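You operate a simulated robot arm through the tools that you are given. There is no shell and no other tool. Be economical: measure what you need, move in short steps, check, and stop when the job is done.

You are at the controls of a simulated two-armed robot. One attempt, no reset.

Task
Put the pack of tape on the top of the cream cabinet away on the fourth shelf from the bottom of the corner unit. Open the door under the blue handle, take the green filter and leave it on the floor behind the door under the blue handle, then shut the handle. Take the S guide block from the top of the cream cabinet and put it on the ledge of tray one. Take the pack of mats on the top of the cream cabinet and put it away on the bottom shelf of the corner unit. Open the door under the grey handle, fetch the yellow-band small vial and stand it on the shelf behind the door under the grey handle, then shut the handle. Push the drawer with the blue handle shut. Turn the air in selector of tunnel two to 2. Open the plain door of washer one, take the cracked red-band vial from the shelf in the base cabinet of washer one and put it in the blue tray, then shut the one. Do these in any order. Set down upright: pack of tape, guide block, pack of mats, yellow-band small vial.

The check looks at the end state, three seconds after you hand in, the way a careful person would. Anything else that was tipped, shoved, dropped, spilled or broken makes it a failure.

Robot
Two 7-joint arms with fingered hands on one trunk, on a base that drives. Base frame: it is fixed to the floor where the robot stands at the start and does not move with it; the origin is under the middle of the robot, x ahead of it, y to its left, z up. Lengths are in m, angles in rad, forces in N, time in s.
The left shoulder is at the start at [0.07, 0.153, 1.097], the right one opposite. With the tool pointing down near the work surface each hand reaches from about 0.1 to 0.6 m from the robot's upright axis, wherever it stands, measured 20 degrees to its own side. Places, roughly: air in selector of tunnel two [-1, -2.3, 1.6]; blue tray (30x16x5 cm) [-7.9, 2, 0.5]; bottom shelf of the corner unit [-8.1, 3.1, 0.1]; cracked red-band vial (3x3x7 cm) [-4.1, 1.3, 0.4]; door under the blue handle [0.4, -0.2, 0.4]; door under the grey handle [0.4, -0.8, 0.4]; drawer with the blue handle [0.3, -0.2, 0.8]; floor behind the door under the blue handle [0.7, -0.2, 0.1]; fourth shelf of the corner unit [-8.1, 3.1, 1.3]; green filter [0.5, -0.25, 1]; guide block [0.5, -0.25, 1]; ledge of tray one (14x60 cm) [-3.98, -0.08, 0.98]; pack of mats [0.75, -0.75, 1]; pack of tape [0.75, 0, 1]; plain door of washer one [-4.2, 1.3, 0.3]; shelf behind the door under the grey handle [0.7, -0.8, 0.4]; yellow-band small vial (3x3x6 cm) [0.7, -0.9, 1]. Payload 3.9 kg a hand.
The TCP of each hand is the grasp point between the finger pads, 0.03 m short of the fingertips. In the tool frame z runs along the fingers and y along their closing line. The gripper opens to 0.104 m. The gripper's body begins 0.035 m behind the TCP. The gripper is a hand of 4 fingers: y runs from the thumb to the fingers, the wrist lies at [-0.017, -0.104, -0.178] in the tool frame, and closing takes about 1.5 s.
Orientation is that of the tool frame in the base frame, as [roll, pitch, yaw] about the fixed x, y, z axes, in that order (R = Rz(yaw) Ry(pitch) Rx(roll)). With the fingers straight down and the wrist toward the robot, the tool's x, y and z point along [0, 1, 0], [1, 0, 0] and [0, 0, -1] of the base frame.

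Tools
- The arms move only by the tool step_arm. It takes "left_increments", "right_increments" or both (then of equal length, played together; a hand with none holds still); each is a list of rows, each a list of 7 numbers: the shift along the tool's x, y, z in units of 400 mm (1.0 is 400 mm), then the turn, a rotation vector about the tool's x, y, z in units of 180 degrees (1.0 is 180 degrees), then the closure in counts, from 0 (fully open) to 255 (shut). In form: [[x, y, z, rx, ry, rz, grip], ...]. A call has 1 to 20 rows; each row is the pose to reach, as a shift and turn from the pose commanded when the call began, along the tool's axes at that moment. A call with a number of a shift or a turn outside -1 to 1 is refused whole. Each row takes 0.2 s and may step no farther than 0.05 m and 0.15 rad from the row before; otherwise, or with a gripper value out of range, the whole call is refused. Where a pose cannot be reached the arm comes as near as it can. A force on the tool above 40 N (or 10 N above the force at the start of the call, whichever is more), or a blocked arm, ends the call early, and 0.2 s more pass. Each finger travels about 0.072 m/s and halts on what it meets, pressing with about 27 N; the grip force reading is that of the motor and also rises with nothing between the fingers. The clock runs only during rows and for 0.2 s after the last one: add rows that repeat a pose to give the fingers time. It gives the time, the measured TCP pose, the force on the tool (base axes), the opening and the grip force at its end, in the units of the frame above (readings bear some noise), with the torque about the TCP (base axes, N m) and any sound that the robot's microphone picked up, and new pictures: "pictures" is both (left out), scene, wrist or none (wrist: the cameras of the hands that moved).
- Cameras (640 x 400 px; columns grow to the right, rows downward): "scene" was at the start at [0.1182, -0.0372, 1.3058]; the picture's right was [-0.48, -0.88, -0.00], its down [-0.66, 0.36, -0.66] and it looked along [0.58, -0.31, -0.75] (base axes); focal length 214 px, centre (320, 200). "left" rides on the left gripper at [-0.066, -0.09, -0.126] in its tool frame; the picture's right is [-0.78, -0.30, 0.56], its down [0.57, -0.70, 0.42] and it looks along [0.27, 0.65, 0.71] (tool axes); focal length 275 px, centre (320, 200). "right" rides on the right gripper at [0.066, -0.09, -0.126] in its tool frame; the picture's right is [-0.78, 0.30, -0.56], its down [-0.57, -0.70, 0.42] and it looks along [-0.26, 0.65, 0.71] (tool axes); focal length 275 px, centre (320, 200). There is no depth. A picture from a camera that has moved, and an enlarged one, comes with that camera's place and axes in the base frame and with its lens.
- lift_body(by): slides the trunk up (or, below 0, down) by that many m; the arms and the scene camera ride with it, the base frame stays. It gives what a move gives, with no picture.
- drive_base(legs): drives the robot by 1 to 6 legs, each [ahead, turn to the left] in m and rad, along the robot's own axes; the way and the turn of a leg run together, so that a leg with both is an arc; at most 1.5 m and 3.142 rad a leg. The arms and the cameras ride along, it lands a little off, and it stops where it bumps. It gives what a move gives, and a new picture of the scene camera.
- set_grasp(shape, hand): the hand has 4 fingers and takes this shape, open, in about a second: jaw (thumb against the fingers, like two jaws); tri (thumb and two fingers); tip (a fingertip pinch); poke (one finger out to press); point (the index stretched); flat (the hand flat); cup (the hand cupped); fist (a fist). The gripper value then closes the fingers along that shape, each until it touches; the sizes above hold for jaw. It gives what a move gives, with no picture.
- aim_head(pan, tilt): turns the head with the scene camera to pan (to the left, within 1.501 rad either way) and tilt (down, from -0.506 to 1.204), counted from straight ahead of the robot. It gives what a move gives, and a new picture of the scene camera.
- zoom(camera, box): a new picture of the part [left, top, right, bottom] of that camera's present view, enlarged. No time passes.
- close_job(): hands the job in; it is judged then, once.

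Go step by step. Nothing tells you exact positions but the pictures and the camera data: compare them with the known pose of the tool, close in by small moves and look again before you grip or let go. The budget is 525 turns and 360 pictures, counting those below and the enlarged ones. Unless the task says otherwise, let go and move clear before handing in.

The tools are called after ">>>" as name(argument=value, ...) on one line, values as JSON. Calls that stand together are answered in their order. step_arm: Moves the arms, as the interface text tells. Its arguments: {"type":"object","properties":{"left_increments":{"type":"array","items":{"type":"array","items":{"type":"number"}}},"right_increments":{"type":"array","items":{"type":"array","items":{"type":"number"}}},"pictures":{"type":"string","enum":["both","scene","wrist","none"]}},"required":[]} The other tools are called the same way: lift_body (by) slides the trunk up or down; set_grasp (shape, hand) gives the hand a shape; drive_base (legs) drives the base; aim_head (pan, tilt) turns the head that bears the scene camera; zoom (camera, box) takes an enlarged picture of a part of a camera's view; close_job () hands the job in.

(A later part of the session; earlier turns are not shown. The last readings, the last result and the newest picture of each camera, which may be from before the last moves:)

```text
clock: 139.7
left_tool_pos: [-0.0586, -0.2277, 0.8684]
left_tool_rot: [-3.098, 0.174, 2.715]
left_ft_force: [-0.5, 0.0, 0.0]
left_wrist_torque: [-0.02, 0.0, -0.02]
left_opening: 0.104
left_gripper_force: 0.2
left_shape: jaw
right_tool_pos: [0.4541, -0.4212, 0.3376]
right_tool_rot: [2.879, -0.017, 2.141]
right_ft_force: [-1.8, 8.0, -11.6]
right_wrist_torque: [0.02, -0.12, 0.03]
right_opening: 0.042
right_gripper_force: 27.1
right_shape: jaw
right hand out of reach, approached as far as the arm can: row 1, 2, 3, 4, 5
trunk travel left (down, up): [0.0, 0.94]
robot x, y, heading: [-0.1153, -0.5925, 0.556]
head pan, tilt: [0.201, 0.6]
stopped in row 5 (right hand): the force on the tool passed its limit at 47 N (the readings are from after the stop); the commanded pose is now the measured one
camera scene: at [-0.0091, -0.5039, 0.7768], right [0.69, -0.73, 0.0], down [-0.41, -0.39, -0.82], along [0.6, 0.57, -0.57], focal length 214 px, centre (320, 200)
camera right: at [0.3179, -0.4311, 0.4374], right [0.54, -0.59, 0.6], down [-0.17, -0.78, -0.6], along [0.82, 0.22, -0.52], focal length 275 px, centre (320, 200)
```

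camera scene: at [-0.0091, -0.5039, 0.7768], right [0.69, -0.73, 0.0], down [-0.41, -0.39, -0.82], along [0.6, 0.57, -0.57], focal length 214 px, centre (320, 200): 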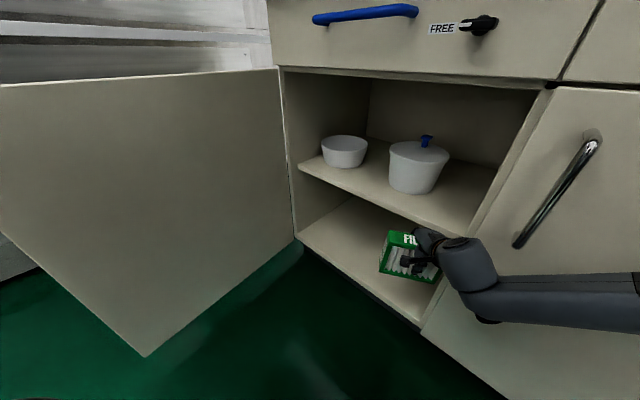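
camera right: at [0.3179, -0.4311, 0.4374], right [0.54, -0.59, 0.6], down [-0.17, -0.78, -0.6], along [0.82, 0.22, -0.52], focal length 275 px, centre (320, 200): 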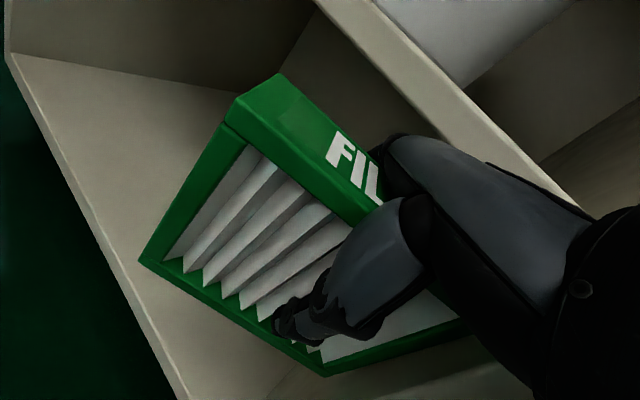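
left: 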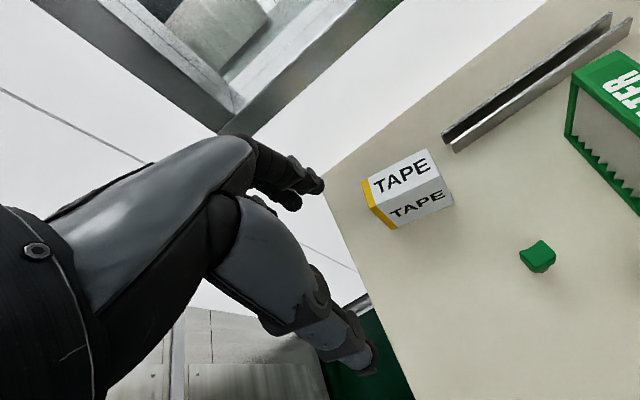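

The arm is at its wrist-yaw limit in this attitude. I'll back out a little and turn the tool back towards the left.

>>> drive_base(legs=[[-0.15, 0]])

>>> step_arm(right_increments=[[0, 0, 0, 0, 0.003, -0.04, 255], [0, 0, 0, 0, 0.006, -0.08, 255], [0, 0, 0, 0, 0.009, -0.12, 255], [0, 0, 0, 0, 0.012, -0.16, 255], [0, 0, 0, 0, 0.012, -0.16, 255]], pictures="none")

```text
clock: 140.6
left_tool_pos: [-0.0749, -0.2384, 0.8678]
left_tool_rot: [-3.1, 0.176, 2.715]
left_ft_force: [-0.5, 0.1, -1.3]
left_wrist_torque: [-0.01, -0.03, 0.03]
left_opening: 0.104
left_gripper_force: 0.1
left_shape: jaw
right_tool_pos: [0.4336, -0.4229, 0.3434]
right_tool_rot: [2.866, -0.018, 2.162]
right_ft_force: [-1.8, 6.3, -1.9]
right_wrist_torque: [-0.38, -0.14, 0.04]
right_opening: 0.0413
right_gripper_force: 26.8
right_shape: jaw
trunk travel left (down, up): [0.0, 0.94]
robot x, y, heading: [-0.133, -0.6042, 0.566]
head pan, tilt: [0.201, 0.6]
stopped in leg 1: the force on the tool passed its limit at 51 N (the readings are from after the stop); the commanded pose is now the measured one
camera scene: at [-0.0261, -0.5127, 0.7769], right [0.69, -0.72, 0.0], down [-0.41, -0.39, -0.82], along [0.59, 0.57, -0.57], focal length 214 px, centre (320, 200)
```

scene: 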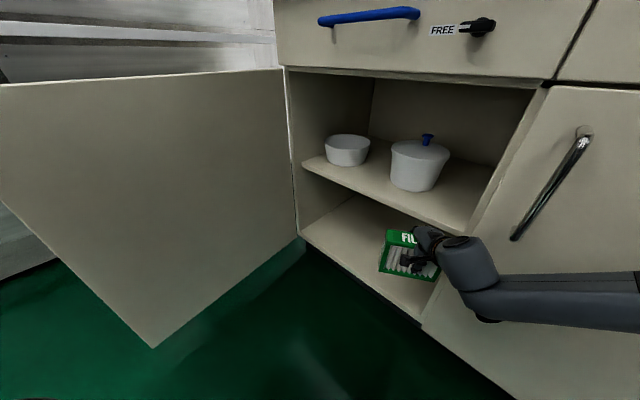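

```text
clock: 141.2
left_tool_pos: [-0.0761, -0.2367, 0.8692]
left_tool_rot: [-3.1, 0.174, 2.718]
left_ft_force: [0.7, 0.0, -0.5]
left_wrist_torque: [-0.03, 0.0, 0.01]
left_opening: 0.1039
left_gripper_force: 0.0
left_shape: jaw
right_tool_pos: [0.4286, -0.4189, 0.3427]
right_tool_rot: [2.874, 0.034, 2.445]
right_ft_force: [-0.8, 1.7, -3.0]
right_wrist_torque: [-0.06, -0.09, -0.07]
right_opening: 0.0413
right_gripper_force: 26.9
right_shape: jaw
trunk travel left (down, up): [0.0, 0.94]
robot x, y, heading: [-0.128, -0.6019, 0.566]
head pan, tilt: [0.201, 0.6]
stopped in row 3 (right hand): the force on the tool passed its limit at 53 N (the readings are from after the stop); the commanded pose is now the measured one
```

>>> step_arm(right_increments=[[0.04, 0.05, 0, 0, 0, 0, 255], [0.08, 0.1, 0.01, 0, 0, 0, 255], [0.12, 0.15, 0.02, 0, 0, 0, 255], [0.16, 0.19, 0.04, 0, 0, 0, 255]], pictures="scene")

```text
clock: 142.0
left_tool_pos: [-0.0771, -0.2379, 0.8686]
left_tool_rot: [-3.101, 0.176, 2.719]
left_ft_force: [0.3, 0.2, 0.2]
left_wrist_torque: [0.0, -0.03, 0.01]
left_opening: 0.1041
left_gripper_force: 0.1
left_shape: jaw
right_tool_pos: [0.4189, -0.3851, 0.3617]
right_tool_rot: [2.886, 0.03, 2.459]
right_ft_force: [-2.8, 0.4, -2.5]
right_wrist_torque: [0.01, -0.11, -0.01]
right_opening: 0.0413
right_gripper_force: 26.9
right_shape: jaw
right hand out of reach, approached as far as the arm can: row 1, 2, 3
trunk travel left (down, up): [0.0, 0.94]
robot x, y, heading: [-0.1327, -0.6031, 0.567]
head pan, tilt: [0.201, 0.6]
stopped in row 3 (right hand): the force on the tool passed its limit at 42 N (the readings are from after the stop); the commanded pose is now the measured one
camera scene: at [-0.0269, -0.5133, 0.7773], right [0.7, -0.72, 0.0], down [-0.41, -0.39, -0.82], along [0.59, 0.57, -0.57], focal length 214 px, centre (320, 200)
```

scene: 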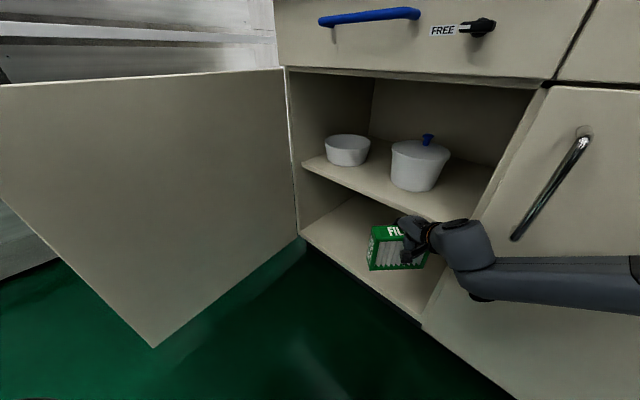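

>>> step_arm(right_increments=[[0, -0.03, 0.06, 0, 0, 0, 255], [0, -0.06, 0.12, 0, 0, 0, 255], [0, -0.08, 0.18, 0, 0, 0, 255], [0, -0.1, 0.24, 0, 0, 0, 255], [0, -0.12, 0.3, 0, 0, 0, 255]], pictures="none")

```text
clock: 143.2
left_tool_pos: [-0.079, -0.2373, 0.8686]
left_tool_rot: [-3.098, 0.176, 2.72]
left_ft_force: [0.5, -0.9, -0.2]
left_wrist_torque: [-0.02, 0.01, -0.03]
left_opening: 0.1038
left_gripper_force: 0.0
left_shape: jaw
right_tool_pos: [0.399, -0.4422, 0.2899]
right_tool_rot: [2.881, 0.027, 2.469]
right_ft_force: [-19.3, 31.6, 3.3]
right_wrist_torque: [-0.39, -0.11, -0.03]
right_opening: 0.0402
right_gripper_force: 26.9
right_shape: jaw
right hand out of reach, approached as far as the arm can: row 1, 2, 3, 4, 5
trunk travel left (down, up): [0.0, 0.94]
robot x, y, heading: [-0.133, -0.6021, 0.572]
head pan, tilt: [0.201, 0.6]
```

>>> step_arm(right_increments=[[0.06, 0.0, 0, 0, 0, 0, 255], [0.12, -0.0, 0, 0, 0, 0, 255], [0.2, -0.0, 0, 0, 0, 0, 255], [0.28, -0.02, 0, 0, 0, 0, 255], [0.34, -0.06, 0, 0, 0, 0, 255], [0.34, -0.12, 0, 0, 0, 0, 255]], pictures="scene")

```text
clock: 144.6
left_tool_pos: [-0.0777, -0.2368, 0.8694]
left_tool_rot: [-3.099, 0.174, 2.72]
left_ft_force: [0.1, -0.2, 0.7]
left_wrist_torque: [0.01, -0.01, 0.03]
left_opening: 0.104
left_gripper_force: 0.1
left_shape: jaw
right_tool_pos: [0.2883, -0.4352, 0.3107]
right_tool_rot: [2.884, 0.027, 2.456]
right_ft_force: [0.3, 0.8, -1.5]
right_wrist_torque: [0.01, -0.02, 0.02]
right_opening: 0.0399
right_gripper_force: 27.1
right_shape: jaw
right hand out of reach, approached as far as the arm can: row 1, 2, 3, 4, 5, 6
trunk travel left (down, up): [0.0, 0.94]
robot x, y, heading: [-0.131, -0.6036, 0.566]
head pan, tilt: [0.201, 0.6]
camera scene: at [-0.027, -0.5132, 0.7769], right [0.69, -0.72, 0.0], down [-0.41, -0.39, -0.82], along [0.59, 0.57, -0.57], focal length 214 px, centre (320, 200)
```

scene: 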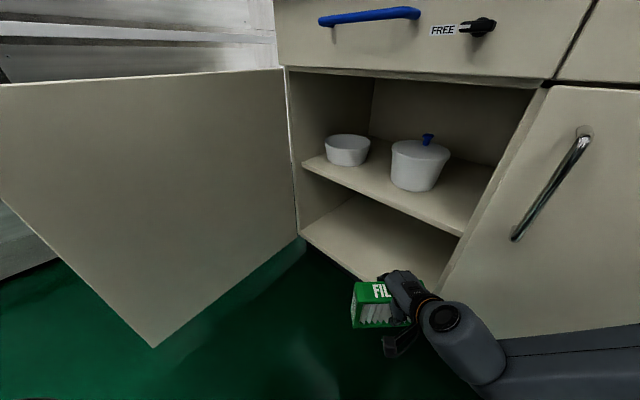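

Now it is free. I'll raise the trunk so the arm hangs more naturally, back off slightly, then lower the arm itself.

>>> drive_base(legs=[[-0.15, 0]])

>>> lift_body(by=0.22)

>>> step_arm(right_increments=[[0, 0.02, 0.1, 0, 0, 0, 255], [0, 0.04, 0.2, 0, 0, 0, 255], [0, 0.06, 0.3, 0, 0, 0, 255], [0, 0.08, 0.4, 0, 0, 0, 255], [0, 0.1, 0.5, 0, 0, 0, 255], [0, 0.12, 0.6, 0, 0, 0, 255], [0, 0.14, 0.7, 0, 0, 0, 255], [0, 0.16, 0.8, 0, 0, 0, 255]], pictures="scene")

```text
clock: 146.0
left_tool_pos: [-0.2057, -0.3192, 0.8674]
left_tool_rot: [-3.099, 0.174, 2.721]
left_ft_force: [-0.5, 0.2, 0.3]
left_wrist_torque: [0.0, 0.01, -0.01]
left_opening: 0.1041
left_gripper_force: 0.1
left_shape: jaw
right_tool_pos: [0.1598, -0.5156, 0.3115]
right_tool_rot: [2.885, 0.028, 2.457]
right_ft_force: [-0.2, 0.3, -3.0]
right_wrist_torque: [-0.02, -0.05, -0.04]
right_opening: 0.0398
right_gripper_force: 27.2
right_shape: jaw
trunk travel left (down, up): [0.0, 0.94]
robot x, y, heading: [-0.261, -0.6827, 0.567]
head pan, tilt: [0.201, 0.6]
camera scene: at [-0.1542, -0.5944, 0.7769], right [0.69, -0.72, 0.0], down [-0.41, -0.39, -0.82], along [0.59, 0.57, -0.57], focal length 214 px, centre (320, 200)
```

scene: 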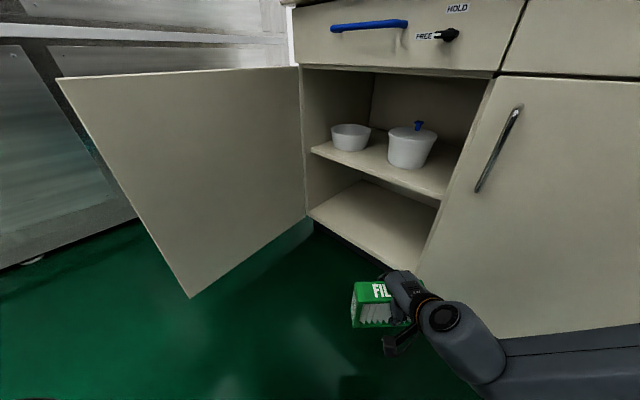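

```text
clock: 148.3
left_tool_pos: [-0.2056, -0.3194, 1.0883]
left_tool_rot: [-3.098, 0.176, 2.72]
left_ft_force: [0.2, -1.0, 0.7]
left_wrist_torque: [0.0, 0.02, -0.02]
left_opening: 0.104
left_gripper_force: 0.0
left_shape: jaw
right_tool_pos: [0.1604, -0.5158, 0.5299]
right_tool_rot: [2.885, 0.029, 2.457]
right_ft_force: [0.0, 0.5, -2.0]
right_wrist_torque: [-0.02, -0.03, 0.0]
right_opening: 0.0399
right_gripper_force: 26.8
right_shape: jaw
trunk travel left (down, up): [-0.22, 0.72]
robot x, y, heading: [-0.255, -0.6819, 0.569]
head pan, tilt: [0.201, 0.6]
```

```text
clock: 150.1
left_tool_pos: [-0.2028, -0.3183, 1.0886]
left_tool_rot: [-3.1, 0.174, 2.719]
left_ft_force: [-0.2, -0.1, 0.0]
left_wrist_torque: [-0.02, 0.04, 0.0]
left_opening: 0.104
left_gripper_force: 0.0
left_shape: jaw
right_tool_pos: [0.2407, -0.5736, 0.4675]
right_tool_rot: [2.885, 0.03, 2.456]
right_ft_force: [0.3, -0.6, -2.2]
right_wrist_torque: [-0.01, -0.05, 0.04]
right_opening: 0.0396
right_gripper_force: 27.6
right_shape: jaw
right hand out of reach, approached as far as the arm can: row 1, 2, 3, 4, 5, 6, 7, 8
trunk travel left (down, up): [-0.22, 0.72]
robot x, y, heading: [-0.2584, -0.6833, 0.57]
head pan, tilt: [0.201, 0.6]
camera scene: at [-0.1538, -0.5946, 0.9969], right [0.69, -0.72, 0.0], down [-0.41, -0.39, -0.82], along [0.59, 0.57, -0.57], focal length 214 px, centre (320, 200)
```

scene: 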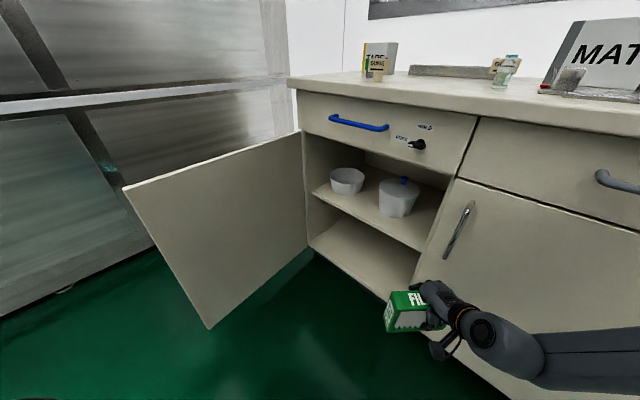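

Straight down is limited for low targets. Instead I'll point the fingers forward so the filter stands on its end face, and carry it in under the shelf level.

>>> step_arm(right_increments=[[0, 0, 0, -0.0193, -0.0284, -0.0268, 255], [0, 0, 0, -0.0386, -0.0568, -0.0536, 255], [0, 0, 0, -0.0578, -0.0853, -0.0805, 255], [0, 0, 0, -0.0771, -0.1137, -0.1073, 255], [0, 0, 0, -0.0964, -0.1421, -0.1341, 255], [0, 0, 0, -0.1157, -0.1705, -0.1609, 255], [0, 0, 0, -0.1349, -0.199, -0.1878, 255], [0, 0, 0, -0.1542, -0.2274, -0.2146, 255], [0, 0, 0, -0.1735, -0.2558, -0.2414, 255], [0, 0, 0, -0.1928, -0.2842, -0.2682, 255], [0, 0, 0, -0.212, -0.3127, -0.2951, 255], [0, 0, 0, -0.2313, -0.3411, -0.3219, 255], [0, 0, 0, -0.2506, -0.3695, -0.3487, 255], [0, 0, 0, -0.2506, -0.3695, -0.3487, 255]], pictures="both")

```text
clock: 153.1
left_tool_pos: [-0.2046, -0.3186, 1.0884]
left_tool_rot: [-3.098, 0.173, 2.72]
left_ft_force: [-0.7, -0.3, -1.7]
left_wrist_torque: [0.01, -0.05, -0.04]
left_opening: 0.1041
left_gripper_force: 0.0
left_shape: jaw
right_tool_pos: [0.2425, -0.603, 0.5514]
right_tool_rot: [-1.432, 1.567, -0.859]
right_ft_force: [0.7, 0.9, -1.5]
right_wrist_torque: [0.0, 0.0, 0.0]
right_opening: 0.0392
right_gripper_force: 27.1
right_shape: jaw
right hand out of reach, approached as far as the arm can: row 1, 2, 3, 4, 5, 6, 7, 8, 9, 10, 11, 12, 13, 14
trunk travel left (down, up): [-0.22, 0.72]
robot x, y, heading: [-0.2581, -0.6825, 0.568]
head pan, tilt: [0.201, 0.6]
camera scene: at [-0.154, -0.5945, 0.9969], right [0.69, -0.72, 0.0], down [-0.41, -0.39, -0.82], along [0.59, 0.57, -0.57], focal length 214 px, centre (320, 200)
camera right: at [0.1865, -0.7476, 0.4866], right [-0.63, -0.05, 0.78], down [0.74, -0.36, 0.57], along [0.25, 0.93, 0.26], focal length 275 px, centre (320, 200)
```

scene: 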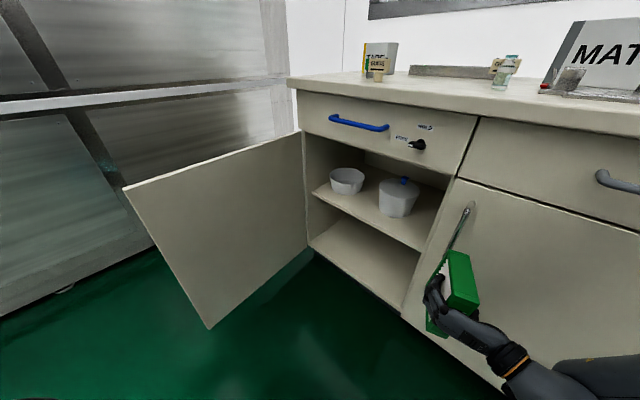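
right: 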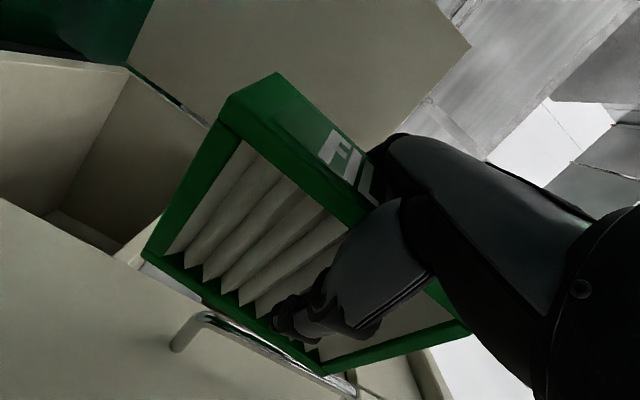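

>>> drive_base(legs=[[-0.15, 0]])

>>> step_arm(right_increments=[[0.08, 0.02, 0, 0, 0, 0, 255], [0.16, 0.04, 0, 0, 0, 0, 255], [0.24, 0.06, 0, 0, 0, 0, 255], [0.32, 0.08, 0, 0, 0, 0, 255], [0.4, 0.1, 0, 0, 0, 0, 255], [0.4, 0.1, 0, 0, 0, 0, 255]], pictures="none")

```text
clock: 154.5
left_tool_pos: [-0.3326, -0.4001, 1.0889]
left_tool_rot: [-3.099, 0.174, 2.721]
left_ft_force: [-0.2, -0.5, 0.9]
left_wrist_torque: [-0.01, -0.02, -0.01]
left_opening: 0.104
left_gripper_force: 0.0
left_shape: jaw
right_tool_pos: [0.1159, -0.6832, 0.5513]
right_tool_rot: [2.797, 1.569, -2.913]
right_ft_force: [0.7, -0.9, -1.9]
right_wrist_torque: [-0.03, 0.02, 0.03]
right_opening: 0.0392
right_gripper_force: 26.5
right_shape: jaw
trunk travel left (down, up): [-0.22, 0.72]
robot x, y, heading: [-0.3868, -0.7613, 0.566]
head pan, tilt: [0.201, 0.6]
camera scene: at [-0.2818, -0.6758, 0.997], right [0.7, -0.72, 0.0], down [-0.41, -0.39, -0.83], along [0.59, 0.57, -0.56], focal length 214 px, centre (320, 200)
```

scene: 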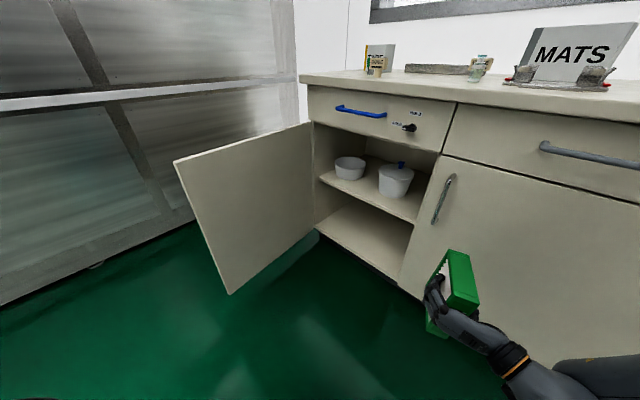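

```text
clock: 155.9
left_tool_pos: [-0.3316, -0.3991, 1.088]
left_tool_rot: [-3.098, 0.175, 2.721]
left_ft_force: [-0.3, -0.3, -0.7]
left_wrist_torque: [-0.01, -0.03, 0.01]
left_opening: 0.1043
left_gripper_force: 0.0
left_shape: jaw
right_tool_pos: [0.1068, -0.6957, 0.5483]
right_tool_rot: [3.079, 1.569, -2.633]
right_ft_force: [-0.8, 0.1, -2.1]
right_wrist_torque: [0.01, 0.02, -0.01]
right_opening: 0.0393
right_gripper_force: 27.3
right_shape: jaw
right hand out of reach, approached as far as the arm can: row 1, 2, 3, 4, 5, 6
trunk travel left (down, up): [-0.22, 0.72]
robot x, y, heading: [-0.3839, -0.7606, 0.567]
head pan, tilt: [0.201, 0.6]
```

The arm is stuck in an awkward elbow branch. I'll unwind it: roll the hand to fingers-up and outward, then roll back.

>>> step_arm(right_increments=[[-0.02, -0.042, 0, 0, 0, 0.0417, 255], [-0.04, -0.083, 0, 0, 0, 0.0833, 255], [-0.06, -0.125, 0, 0, 0, 0.125, 255], [-0.08, -0.167, 0, 0, 0, 0.1667, 255], [-0.1, -0.208, 0, 0, 0, 0.2083, 255], [-0.12, -0.25, 0, 0, 0, 0.25, 255], [-0.14, -0.292, 0, 0, 0, 0.2917, 255], [-0.16, -0.333, 0, 0, 0, 0.3333, 255], [-0.18, -0.375, 0, 0, 0, 0.375, 255], [-0.2, -0.417, 0, 0, 0, 0.4167, 255], [-0.22, -0.458, 0, 0, 0, 0.4583, 255], [-0.25, -0.5, 0, 0, 0, 0.5, 255], [-0.25, -0.5, 0, 0, 0, 0.5, 255]], pictures="scene")

```text
clock: 158.7
left_tool_pos: [-0.3324, -0.399, 1.0885]
left_tool_rot: [-3.098, 0.174, 2.723]
left_ft_force: [-0.6, -0.4, 0.5]
left_wrist_torque: [-0.01, 0.01, -0.01]
left_opening: 0.104
left_gripper_force: 0.1
left_shape: jaw
right_tool_pos: [0.2155, -0.8761, 0.6632]
right_tool_rot: [1.567, 0.025, 2.12]
right_ft_force: [-1.2, -0.8, -2.9]
right_wrist_torque: [-0.06, -0.04, 0.01]
right_opening: 0.0392
right_gripper_force: 26.6
right_shape: jaw
right hand out of reach, approached as far as the arm can: row 3, 4, 5, 6, 7, 8, 9, 10, 11, 12, 13
trunk travel left (down, up): [-0.22, 0.72]
robot x, y, heading: [-0.3854, -0.7631, 0.574]
head pan, tilt: [0.201, 0.6]
camera scene: at [-0.2801, -0.6749, 0.9967], right [0.7, -0.72, 0.0], down [-0.41, -0.39, -0.82], along [0.59, 0.57, -0.57], focal length 214 px, centre (320, 200)
```

scene: 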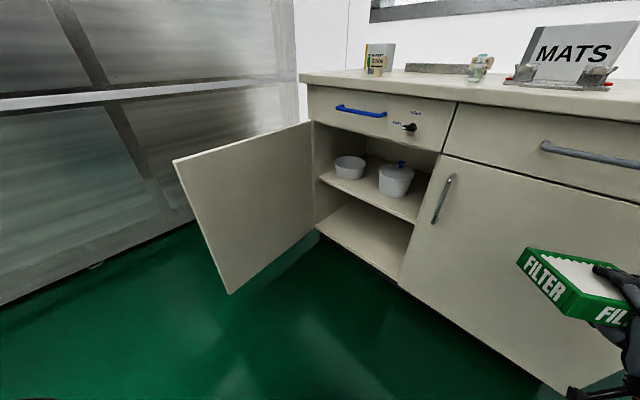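

>>> step_arm(right_increments=[[0.03, -0.03, 0, 0, 0, -0.0417, 255], [0.06, -0.06, 0, 0, 0, -0.0833, 255], [0.09, -0.09, 0, 0, 0, -0.125, 255], [0.12, -0.12, 0, 0, 0, -0.1667, 255], [0.16, -0.15, 0, 0, 0, -0.2083, 255], [0.2, -0.18, 0, 0, 0, -0.25, 255], [0.24, -0.21, 0, 0, 0, -0.2917, 255], [0.28, -0.24, 0, 0, 0, -0.3333, 255], [0.32, -0.27, 0, 0, 0, -0.375, 255], [0.36, -0.3, 0, 0, 0, -0.4167, 255], [0.4, -0.35, 0, 0, 0, -0.4583, 255], [0.4, -0.4, 0, 0, 0, -0.5, 255], [0.4, -0.4, 0, 0, 0, -0.5, 255]], pictures="scene")

```text
clock: 161.5
left_tool_pos: [-0.3324, -0.3992, 1.0885]
left_tool_rot: [-3.1, 0.176, 2.721]
left_ft_force: [0.5, -0.2, 0.9]
left_wrist_torque: [-0.02, 0.0, -0.03]
left_opening: 0.1038
left_gripper_force: 0.0
left_shape: jaw
right_tool_pos: [0.1323, -0.7271, 0.4887]
right_tool_rot: [-2.47, 1.567, -1.896]
right_ft_force: [0.3, 1.1, -2.3]
right_wrist_torque: [0.03, 0.04, 0.03]
right_opening: 0.0394
right_gripper_force: 27.1
right_shape: jaw
trunk travel left (down, up): [-0.22, 0.72]
robot x, y, heading: [-0.3867, -0.7627, 0.568]
head pan, tilt: [0.201, 0.6]
camera scene: at [-0.2811, -0.6754, 0.9969], right [0.7, -0.72, 0.0], down [-0.41, -0.39, -0.82], along [0.59, 0.57, -0.57], focal length 214 px, centre (320, 200)
```

scene: 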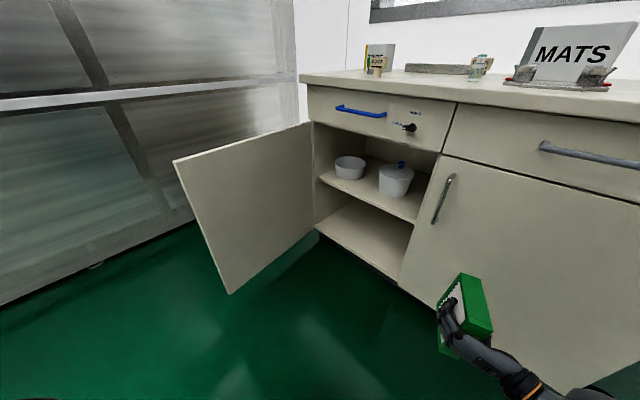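

That branch works. I'll lower the trunk and reposition the base to approach the opening at a heading of about 0.45.

>>> lift_body(by=-0.22)

>>> drive_base(legs=[[0, 0.63], [0.29, 0], [0, -0.75]])

```text
clock: 163.8
left_tool_pos: [-0.3315, -0.3997, 0.8686]
left_tool_rot: [-3.101, 0.174, 2.721]
left_ft_force: [-0.4, -0.4, 0.8]
left_wrist_torque: [0.0, 0.0, 0.0]
left_opening: 0.104
left_gripper_force: 0.0
left_shape: jaw
right_tool_pos: [0.1318, -0.7255, 0.2691]
right_tool_rot: [-1.839, 1.57, -1.265]
right_ft_force: [-0.2, -0.5, -1.2]
right_wrist_torque: [0.01, 0.07, -0.02]
right_opening: 0.0392
right_gripper_force: 26.8
right_shape: jaw
trunk travel left (down, up): [0.0, 0.94]
robot x, y, heading: [-0.3808, -0.763, 0.57]
head pan, tilt: [0.201, 0.6]
```

```text
clock: 169.6
left_tool_pos: [-0.1881, -0.1373, 0.8685]
left_tool_rot: [-3.1, 0.175, 2.606]
left_ft_force: [-1.5, 0.2, 0.1]
left_wrist_torque: [0.02, -0.04, 0.02]
left_opening: 0.104
left_gripper_force: 0.0
left_shape: jaw
right_tool_pos: [0.2357, -0.5149, 0.2695]
right_tool_rot: [-2.882, 1.569, -2.425]
right_ft_force: [-0.3, 0.2, -3.0]
right_wrist_torque: [0.02, 0.02, 0.0]
right_opening: 0.0391
right_gripper_force: 26.9
right_shape: jaw
trunk travel left (down, up): [0.0, 0.94]
robot x, y, heading: [-0.2873, -0.4929, 0.457]
head pan, tilt: [0.201, 0.6]
camera scene: at [-0.1689, -0.4167, 0.7769], right [0.61, -0.79, 0.0], down [-0.45, -0.34, -0.82], along [0.65, 0.5, -0.57], focal length 214 px, centre (320, 200)
```

scene: 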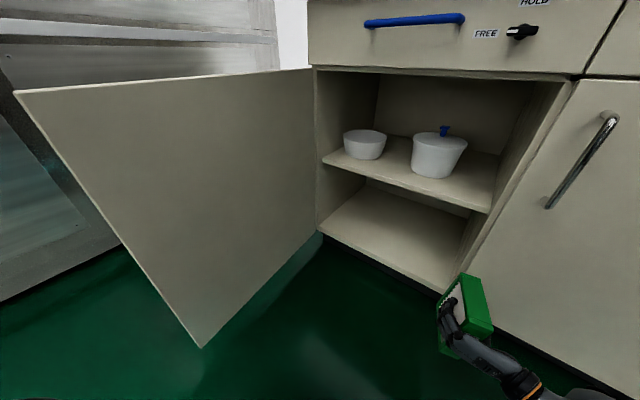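

Now lower the hand towards floor height and shift it left.

>>> step_arm(right_increments=[[0.05, 0.06, 0, 0, 0, 0, 255], [0.1, 0.12, 0, 0, 0, 0, 255], [0.15, 0.18, 0, 0, 0, 0, 255], [0.19, 0.24, 0, 0, 0, 0, 255], [0.19, 0.24, 0, 0, 0, 0, 255]], pictures="scene")

```text
clock: 170.8
left_tool_pos: [-0.1865, -0.1368, 0.8684]
left_tool_rot: [-3.098, 0.175, 2.607]
left_ft_force: [-0.1, -0.2, 0.5]
left_wrist_torque: [0.0, 0.03, -0.01]
left_opening: 0.1039
left_gripper_force: 0.1
left_shape: jaw
right_tool_pos: [0.1926, -0.4286, 0.1936]
right_tool_rot: [-2.772, 1.568, -2.315]
right_ft_force: [0.8, 0.2, -2.0]
right_wrist_torque: [0.01, 0.05, 0.01]
right_opening: 0.0392
right_gripper_force: 27.2
right_shape: jaw
trunk travel left (down, up): [0.0, 0.94]
robot x, y, heading: [-0.2844, -0.4945, 0.454]
head pan, tilt: [0.201, 0.6]
camera scene: at [-0.1689, -0.4167, 0.7769], right [0.61, -0.79, 0.0], down [-0.45, -0.34, -0.82], along [0.65, 0.5, -0.57], focal length 214 px, centre (320, 200)
```

scene: 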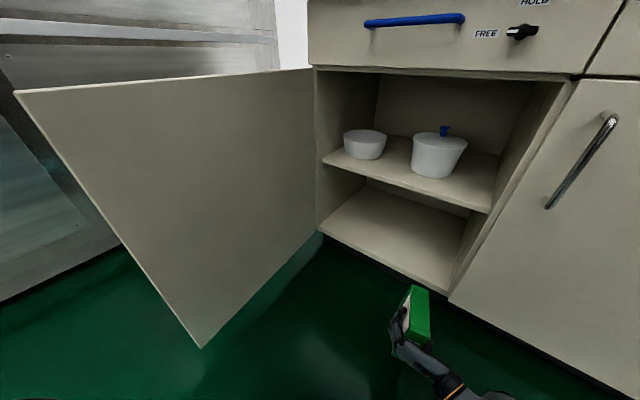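

>>> drive_base(legs=[[0.27, 0]])

```text
clock: 172.4
left_tool_pos: [-0.0056, -0.0466, 0.8676]
left_tool_rot: [-3.099, 0.172, 2.604]
left_ft_force: [0.1, -0.3, -0.1]
left_wrist_torque: [0.02, 0.01, -0.04]
left_opening: 0.1041
left_gripper_force: 0.0
left_shape: jaw
right_tool_pos: [0.3614, -0.336, 0.1894]
right_tool_rot: [2.4, 1.543, 2.874]
right_ft_force: [-2.9, 1.0, -1.9]
right_wrist_torque: [0.04, 0.3, -0.02]
right_opening: 0.0366
right_gripper_force: 26.5
right_shape: jaw
trunk travel left (down, up): [0.0, 0.94]
robot x, y, heading: [-0.1007, -0.4068, 0.451]
head pan, tilt: [0.201, 0.6]
stopped in leg 1: the force on the tool passed its limit at 70 N (the readings are from after the stop); the commanded pose is now the measured one
camera scene: at [0.014, -0.3278, 0.7768], right [0.61, -0.79, 0.0], down [-0.45, -0.34, -0.83], along [0.66, 0.5, -0.56], focal length 214 px, centre (320, 200)
```

scene: 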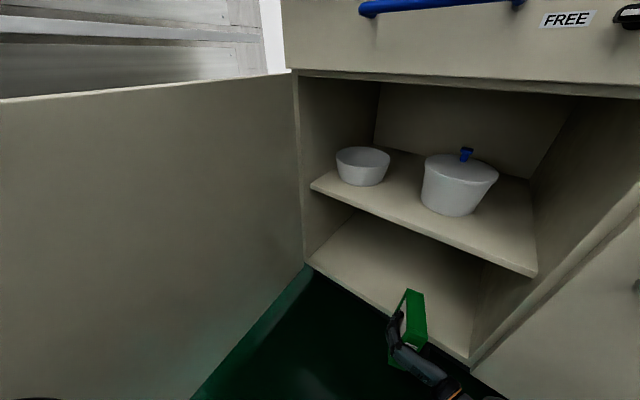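

>>> drive_base(legs=[[-0.08, 0]])

>>> zoom(camera="right", box=[0, 0, 640, 400])

```text
clock: 173.4
left_tool_pos: [-0.0744, -0.0812, 0.8681]
left_tool_rot: [-3.098, 0.173, 2.605]
left_ft_force: [-0.4, 0.3, -0.5]
left_wrist_torque: [-0.01, -0.01, -0.03]
left_opening: 0.1044
left_gripper_force: 0.1
left_shape: jaw
right_tool_pos: [0.2923, -0.3699, 0.1916]
right_tool_rot: [2.337, 1.543, 2.809]
right_ft_force: [-0.1, -0.8, -1.5]
right_wrist_torque: [-0.01, 0.02, 0.02]
right_opening: 0.0366
right_gripper_force: 27.2
right_shape: jaw
trunk travel left (down, up): [0.0, 0.94]
robot x, y, heading: [-0.1739, -0.4356, 0.451]
head pan, tilt: [0.201, 0.6]
camera scene: at [-0.0572, -0.3623, 0.7769], right [0.61, -0.79, 0.0], down [-0.45, -0.34, -0.82], along [0.65, 0.5, -0.57], focal length 214 px, centre (320, 200)
```

scene: 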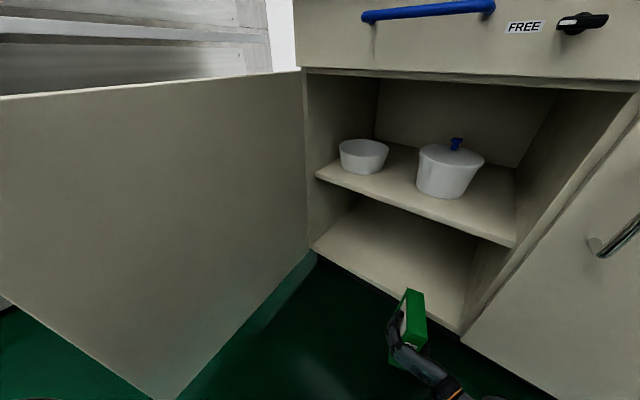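

```text
1.00 times, centred on (320, 200) of right (not enlarged: the box is as wide or as high as the picture)
camera zoom: at [0.2196, -0.5079, 0.1265], right [-0.61, 0.0, 0.79], down [0.71, -0.44, 0.55], along [0.35, 0.9, 0.26], focal length 275 px, centre (320, 200)
```

zoom: 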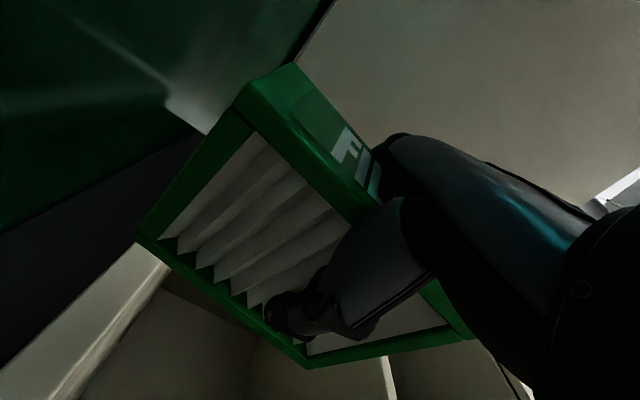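

The filter's lower end caught the floor edge. I'll raise the hand 3.5 cm and go in again.

>>> step_arm(right_increments=[[-0.05, 0, 0, 0, 0, 0, 255], [-0.09, 0, 0, 0, 0, 0, 255], [-0.09, 0, 0, 0, 0, 0, 255]], pictures="none")

>>> drive_base(legs=[[0.25, 0]])

```text
clock: 174.2
left_tool_pos: [-0.0746, -0.0826, 0.8683]
left_tool_rot: [-3.098, 0.175, 2.604]
left_ft_force: [0.5, 0.0, 0.9]
left_wrist_torque: [0.01, 0.01, 0.0]
left_opening: 0.1043
left_gripper_force: 0.0
left_shape: jaw
right_tool_pos: [0.292, -0.3716, 0.2275]
right_tool_rot: [2.334, 1.547, 2.807]
right_ft_force: [0.8, 0.1, -1.9]
right_wrist_torque: [0.01, 0.02, 0.03]
right_opening: 0.0369
right_gripper_force: 27.1
right_shape: jaw
trunk travel left (down, up): [0.0, 0.94]
robot x, y, heading: [-0.1687, -0.4362, 0.451]
head pan, tilt: [0.201, 0.6]
```

```text
clock: 175.7
left_tool_pos: [0.0872, -0.0027, 0.8673]
left_tool_rot: [-3.098, 0.176, 2.599]
left_ft_force: [-0.8, -0.3, -0.6]
left_wrist_torque: [-0.01, 0.02, 0.02]
left_opening: 0.1038
left_gripper_force: 0.0
left_shape: jaw
right_tool_pos: [0.4371, -0.2945, 0.2226]
right_tool_rot: [2.516, 1.515, 2.996]
right_ft_force: [-0.4, 0.6, -1.6]
right_wrist_torque: [-0.03, 0.03, 0.0]
right_opening: 0.0366
right_gripper_force: 26.8
right_shape: jaw
trunk travel left (down, up): [0.0, 0.94]
robot x, y, heading: [-0.0107, -0.3603, 0.447]
head pan, tilt: [0.201, 0.6]
stopped in leg 1: the robot was blocked; the commanded pose is now the measured one
camera scene: at [0.103, -0.2839, 0.7768], right [0.6, -0.8, 0.0], down [-0.45, -0.34, -0.83], along [0.66, 0.5, -0.56], focal length 214 px, centre (320, 200)
```

scene: 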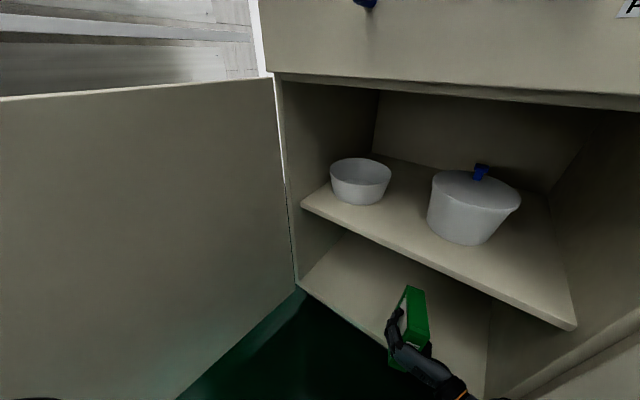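

The base is blocked, so I'll extend the arm for the rest.

>>> step_arm(right_increments=[[0, 0, 0.06, 0, 0, 0, 255], [0, 0, 0.12, 0, 0, 0, 255], [0, 0, 0.18, 0, 0, 0, 255], [0, 0, 0.24, 0, 0, 0, 255]], pictures="both")

```text
clock: 176.7
left_tool_pos: [0.0949, 0.0008, 0.8505]
left_tool_rot: [-3.096, 0.182, 2.581]
left_ft_force: [0.3, 0.1, 0.8]
left_wrist_torque: [0.08, 0.12, 0.02]
left_opening: 0.1037
left_gripper_force: 0.0
left_shape: jaw
right_tool_pos: [0.427, -0.2553, 0.1724]
right_tool_rot: [2.695, 1.394, -3.027]
right_ft_force: [7.6, 0.3, 39.6]
right_wrist_torque: [-0.71, -0.41, 0.25]
right_opening: 0.0368
right_gripper_force: 27.4
right_shape: jaw
trunk travel left (down, up): [0.0, 0.94]
robot x, y, heading: [-0.0323, -0.3644, 0.338]
head pan, tilt: [0.201, 0.6]
stopped in row 4 (right hand): the arm was blocked; the commanded pose is now the measured one
camera scene: at [0.0785, -0.3064, 0.7809], right [0.51, -0.86, 0.01], down [-0.47, -0.29, -0.83], along [0.72, 0.43, -0.55], focal length 214 px, centre (320, 200)
camera right: at [0.3576, -0.3991, 0.121], right [-0.49, -0.03, 0.87], down [0.82, -0.36, 0.44], along [0.3, 0.93, 0.2], focal length 275 px, centre (320, 200)
```

scene: 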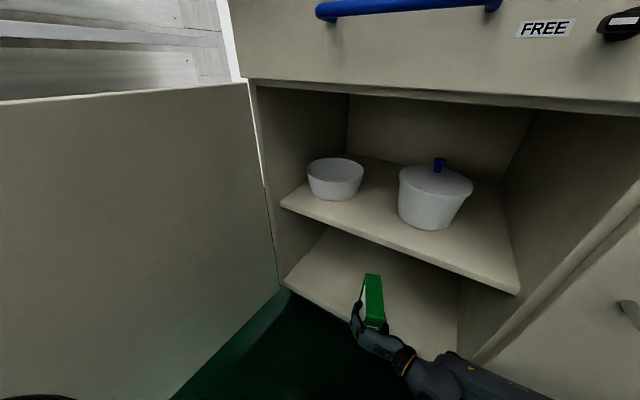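
right: 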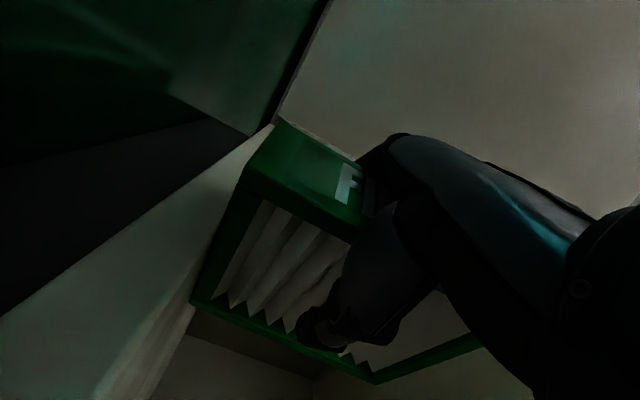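

>>> step_arm(right_increments=[[-0.04, 0, 0, 0, 0, 0, 255], [-0.08, 0, 0, 0, 0, 0, 255], [-0.1, 0, 0, 0, 0, 0, 255]], pictures="scene")

```text
clock: 177.5
left_tool_pos: [0.1042, -0.0074, 0.8553]
left_tool_rot: [-3.104, 0.18, 2.551]
left_ft_force: [0.2, 0.8, 0.1]
left_wrist_torque: [0.01, -0.01, -0.05]
left_opening: 0.1041
left_gripper_force: 0.1
left_shape: jaw
right_tool_pos: [0.4277, -0.2789, 0.1856]
right_tool_rot: [2.849, 1.342, -2.913]
right_ft_force: [-0.3, -0.1, -3.0]
right_wrist_torque: [0.0, 0.03, 0.01]
right_opening: 0.0359
right_gripper_force: 26.7
right_shape: jaw
trunk travel left (down, up): [0.0, 0.94]
robot x, y, heading: [-0.0312, -0.3639, 0.338]
head pan, tilt: [0.201, 0.6]
camera scene: at [0.0954, -0.305, 0.7753], right [0.51, -0.86, 0.0], down [-0.49, -0.29, -0.82], along [0.71, 0.42, -0.57], focal length 214 px, centre (320, 200)
```

scene: 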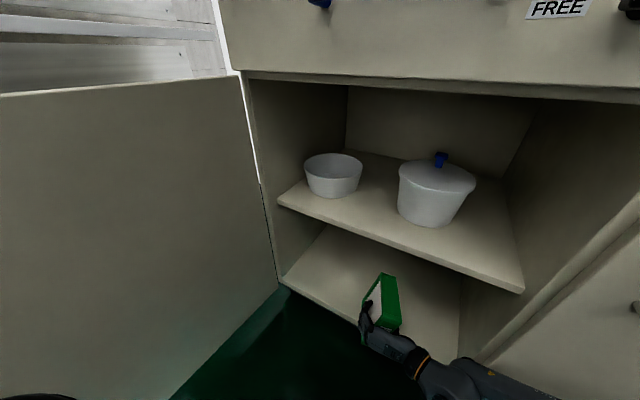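

>>> step_arm(right_increments=[[-0.05, 0, 0, 0, 0, 0, 255], [-0.08, 0, 0.03, 0, 0, 0, 255]], pictures="none")

>>> drive_base(legs=[[0.07, 0]])

```text
clock: 178.3
left_tool_pos: [0.0988, -0.0059, 0.857]
left_tool_rot: [-3.104, 0.183, 2.558]
left_ft_force: [0.2, 0.5, -0.2]
left_wrist_torque: [-0.02, 0.04, -0.01]
left_opening: 0.1039
left_gripper_force: 0.0
left_shape: jaw
right_tool_pos: [0.4192, -0.277, 0.1916]
right_tool_rot: [2.942, 1.285, -2.799]
right_ft_force: [0.6, -0.1, -1.8]
right_wrist_torque: [-0.02, 0.05, -0.02]
right_opening: 0.0362
right_gripper_force: 27.3
right_shape: jaw
trunk travel left (down, up): [0.0, 0.94]
robot x, y, heading: [-0.029, -0.369, 0.33]
head pan, tilt: [0.201, 0.6]
stopped in row 2 (right hand): the arm was blocked; the commanded pose is now the measured one
```

```text
clock: 179.1
left_tool_pos: [0.1111, -0.0042, 0.8549]
left_tool_rot: [-3.105, 0.183, 2.552]
left_ft_force: [0.2, 0.5, -0.8]
left_wrist_torque: [0.03, 0.01, -0.02]
left_opening: 0.104
left_gripper_force: 0.0
left_shape: jaw
right_tool_pos: [0.4184, -0.2766, 0.1868]
right_tool_rot: [2.916, 1.269, -2.821]
right_ft_force: [-0.4, 0.0, 0.2]
right_wrist_torque: [0.03, -0.08, -0.01]
right_opening: 0.0365
right_gripper_force: 27.1
right_shape: jaw
trunk travel left (down, up): [0.0, 0.94]
robot x, y, heading: [-0.0184, -0.3656, 0.324]
head pan, tilt: [0.201, 0.6]
stopped in leg 1: the robot was blocked; the commanded pose is now the measured one
camera scene: at [0.1018, -0.3023, 0.7768], right [0.5, -0.86, 0.0], down [-0.49, -0.28, -0.83], along [0.71, 0.42, -0.56], focal length 214 px, centre (320, 200)
```

scene: 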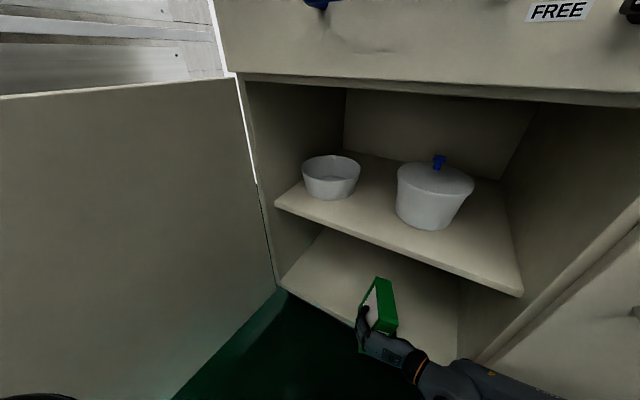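

>>> aim_head(pan=-0.5, tilt=1.0)

```text
clock: 180.1
left_tool_pos: [0.1109, -0.0046, 0.8549]
left_tool_rot: [-3.104, 0.183, 2.552]
left_ft_force: [0.3, -0.6, -1.4]
left_wrist_torque: [0.0, 0.05, 0.03]
left_opening: 0.104
left_gripper_force: 0.1
left_shape: jaw
right_tool_pos: [0.4179, -0.2774, 0.1883]
right_tool_rot: [2.917, 1.269, -2.821]
right_ft_force: [-0.2, -0.2, 1.0]
right_wrist_torque: [0.03, -0.08, 0.01]
right_opening: 0.0362
right_gripper_force: 26.7
right_shape: jaw
trunk travel left (down, up): [0.0, 0.94]
robot x, y, heading: [-0.0186, -0.3643, 0.328]
head pan, tilt: [-0.499, 1.0]
camera scene: at [0.0941, -0.3586, 0.7449], right [-0.17, -0.99, 0.0], down [-0.83, 0.14, -0.54], along [0.53, -0.09, -0.84], focal length 214 px, centre (320, 200)
```

scene: 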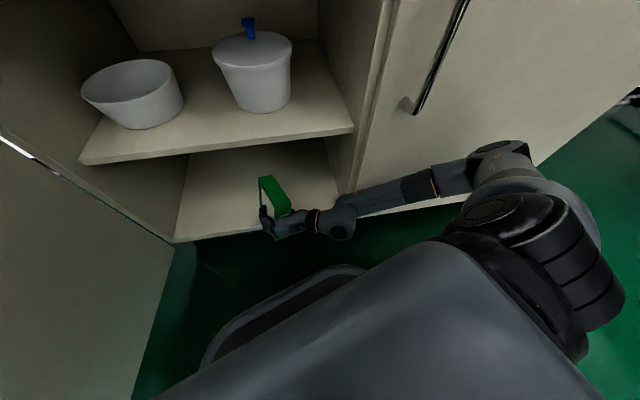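

The right elbow is pressing on the closed right door because the arm is too folded. I'll back the base up and stretch the arm instead.

>>> drive_base(legs=[[-0.13, 0]])

>>> step_arm(right_increments=[[-0.08, -0.0, 0.0, 0.006, -0.02, -0.004, 255], [-0.15, -0.02, 0.04, 0.012, -0.04, -0.007, 255], [-0.19, -0.03, 0.1, 0.018, -0.06, -0.01, 255], [-0.21, -0.05, 0.17, 0.024, -0.08, -0.0134, 255], [-0.21, -0.06, 0.24, 0.03, -0.0946, -0.0168, 255], [-0.21, -0.07, 0.31, 0.03, -0.0946, -0.0168, 255], [-0.21, -0.089, 0.39, 0.03, -0.0946, -0.0168, 255]], pictures="scene")

```text
clock: 181.4
left_tool_pos: [-0.0145, -0.0461, 0.855]
left_tool_rot: [-3.104, 0.181, 2.552]
left_ft_force: [-1.2, -0.7, 0.6]
left_wrist_torque: [0.0, -0.03, -0.01]
left_opening: 0.1043
left_gripper_force: 0.1
left_shape: jaw
right_tool_pos: [0.2941, -0.3185, 0.1882]
right_tool_rot: [2.925, 1.266, -2.812]
right_ft_force: [-1.0, -0.4, -2.4]
right_wrist_torque: [0.0, 0.06, 0.0]
right_opening: 0.0362
right_gripper_force: 26.9
right_shape: jaw
trunk travel left (down, up): [0.0, 0.94]
robot x, y, heading: [-0.1442, -0.4049, 0.326]
head pan, tilt: [-0.499, 1.0]
camera scene: at [-0.0299, -0.4007, 0.7449], right [-0.17, -0.99, 0.0], down [-0.83, 0.14, -0.54], along [0.53, -0.09, -0.84], focal length 214 px, centre (320, 200)
```

scene: 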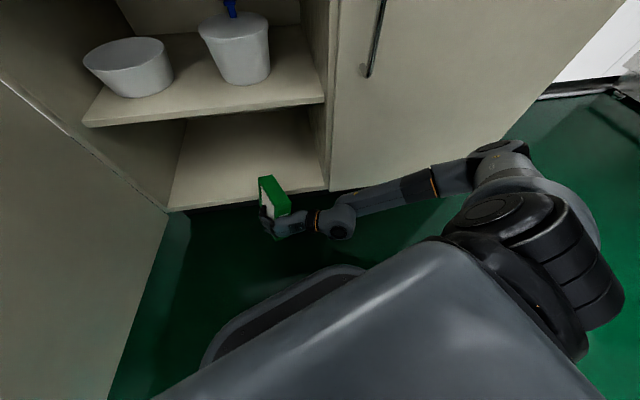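

```text
clock: 183.0
left_tool_pos: [-0.0151, -0.0464, 0.8553]
left_tool_rot: [-3.103, 0.184, 2.552]
left_ft_force: [1.0, -0.7, 0.3]
left_wrist_torque: [-0.01, -0.02, 0.03]
left_opening: 0.104
left_gripper_force: 0.1
left_shape: jaw
right_tool_pos: [0.4609, -0.2623, 0.2195]
right_tool_rot: [-2.894, 1.569, -2.44]
right_ft_force: [0.3, -0.5, -1.7]
right_wrist_torque: [0.05, 0.03, 0.01]
right_opening: 0.0358
right_gripper_force: 26.9
right_shape: jaw
trunk travel left (down, up): [0.0, 0.94]
robot x, y, heading: [-0.1475, -0.4055, 0.326]
head pan, tilt: [-0.499, 1.0]
camera scene: at [-0.0303, -0.4007, 0.7449], right [-0.17, -0.99, 0.0], down [-0.83, 0.14, -0.54], along [0.53, -0.09, -0.84], focal length 214 px, centre (320, 200)
```

scene: 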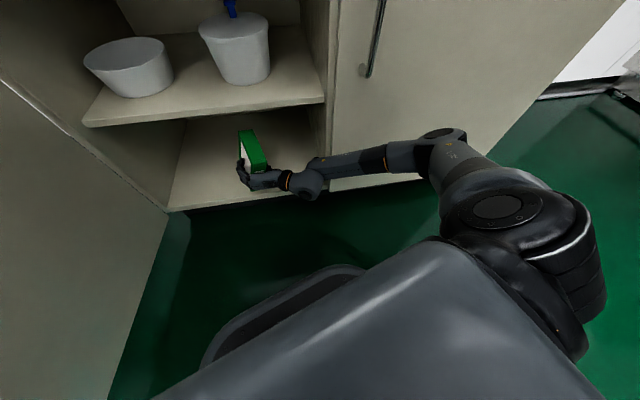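

It's in. Reach further, then lower.

>>> step_arm(right_increments=[[0, 0, 0.08, 0, 0, 0, 255], [0, 0, 0.16, 0, 0, 0, 255], [0, 0, 0.22, 0, 0, 0, 255], [0.03, 0, 0.22, 0, 0, 0, 255], [0.05, 0, 0.22, 0, 0, 0, 255]], pictures="both")

```text
clock: 184.4
left_tool_pos: [-0.0212, -0.046, 0.8564]
left_tool_rot: [-3.106, 0.187, 2.554]
left_ft_force: [-0.4, 0.3, 0.4]
left_wrist_torque: [0.05, -0.01, 0.0]
left_opening: 0.1041
left_gripper_force: 0.1
left_shape: jaw
right_tool_pos: [0.504, -0.1992, 0.1891]
right_tool_rot: [2.307, 1.523, 2.81]
right_ft_force: [-17.7, -8.7, 28.6]
right_wrist_torque: [-5.6, 3.56, -1.84]
right_opening: 0.0354
right_gripper_force: 27.1
right_shape: jaw
trunk travel left (down, up): [0.0, 0.94]
robot x, y, heading: [-0.1459, -0.4029, 0.326]
head pan, tilt: [-0.499, 1.0]
stopped in row 5 (right hand): the arm was blocked; the commanded pose is now the measured one
camera scene: at [-0.0353, -0.4005, 0.7461], right [-0.17, -0.98, 0.0], down [-0.83, 0.14, -0.54], along [0.54, -0.09, -0.84], focal length 214 px, centre (320, 200)
camera right: at [0.4344, -0.339, 0.1251], right [-0.6, -0.02, 0.8], down [0.74, -0.42, 0.53], along [0.32, 0.91, 0.26], focal length 275 px, centre (320, 200)
```

scene: 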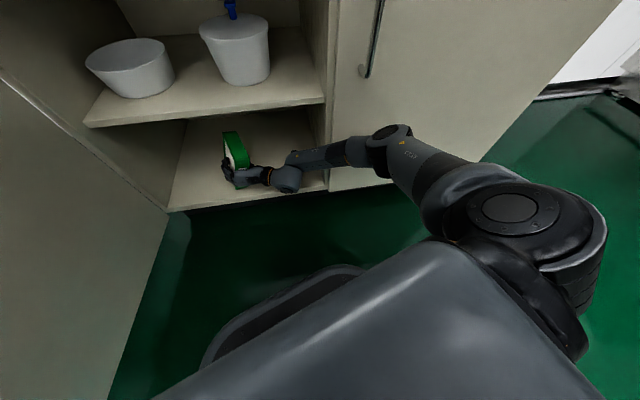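
right: 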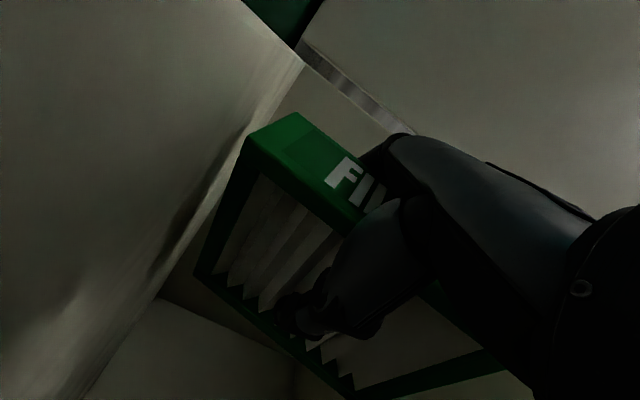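

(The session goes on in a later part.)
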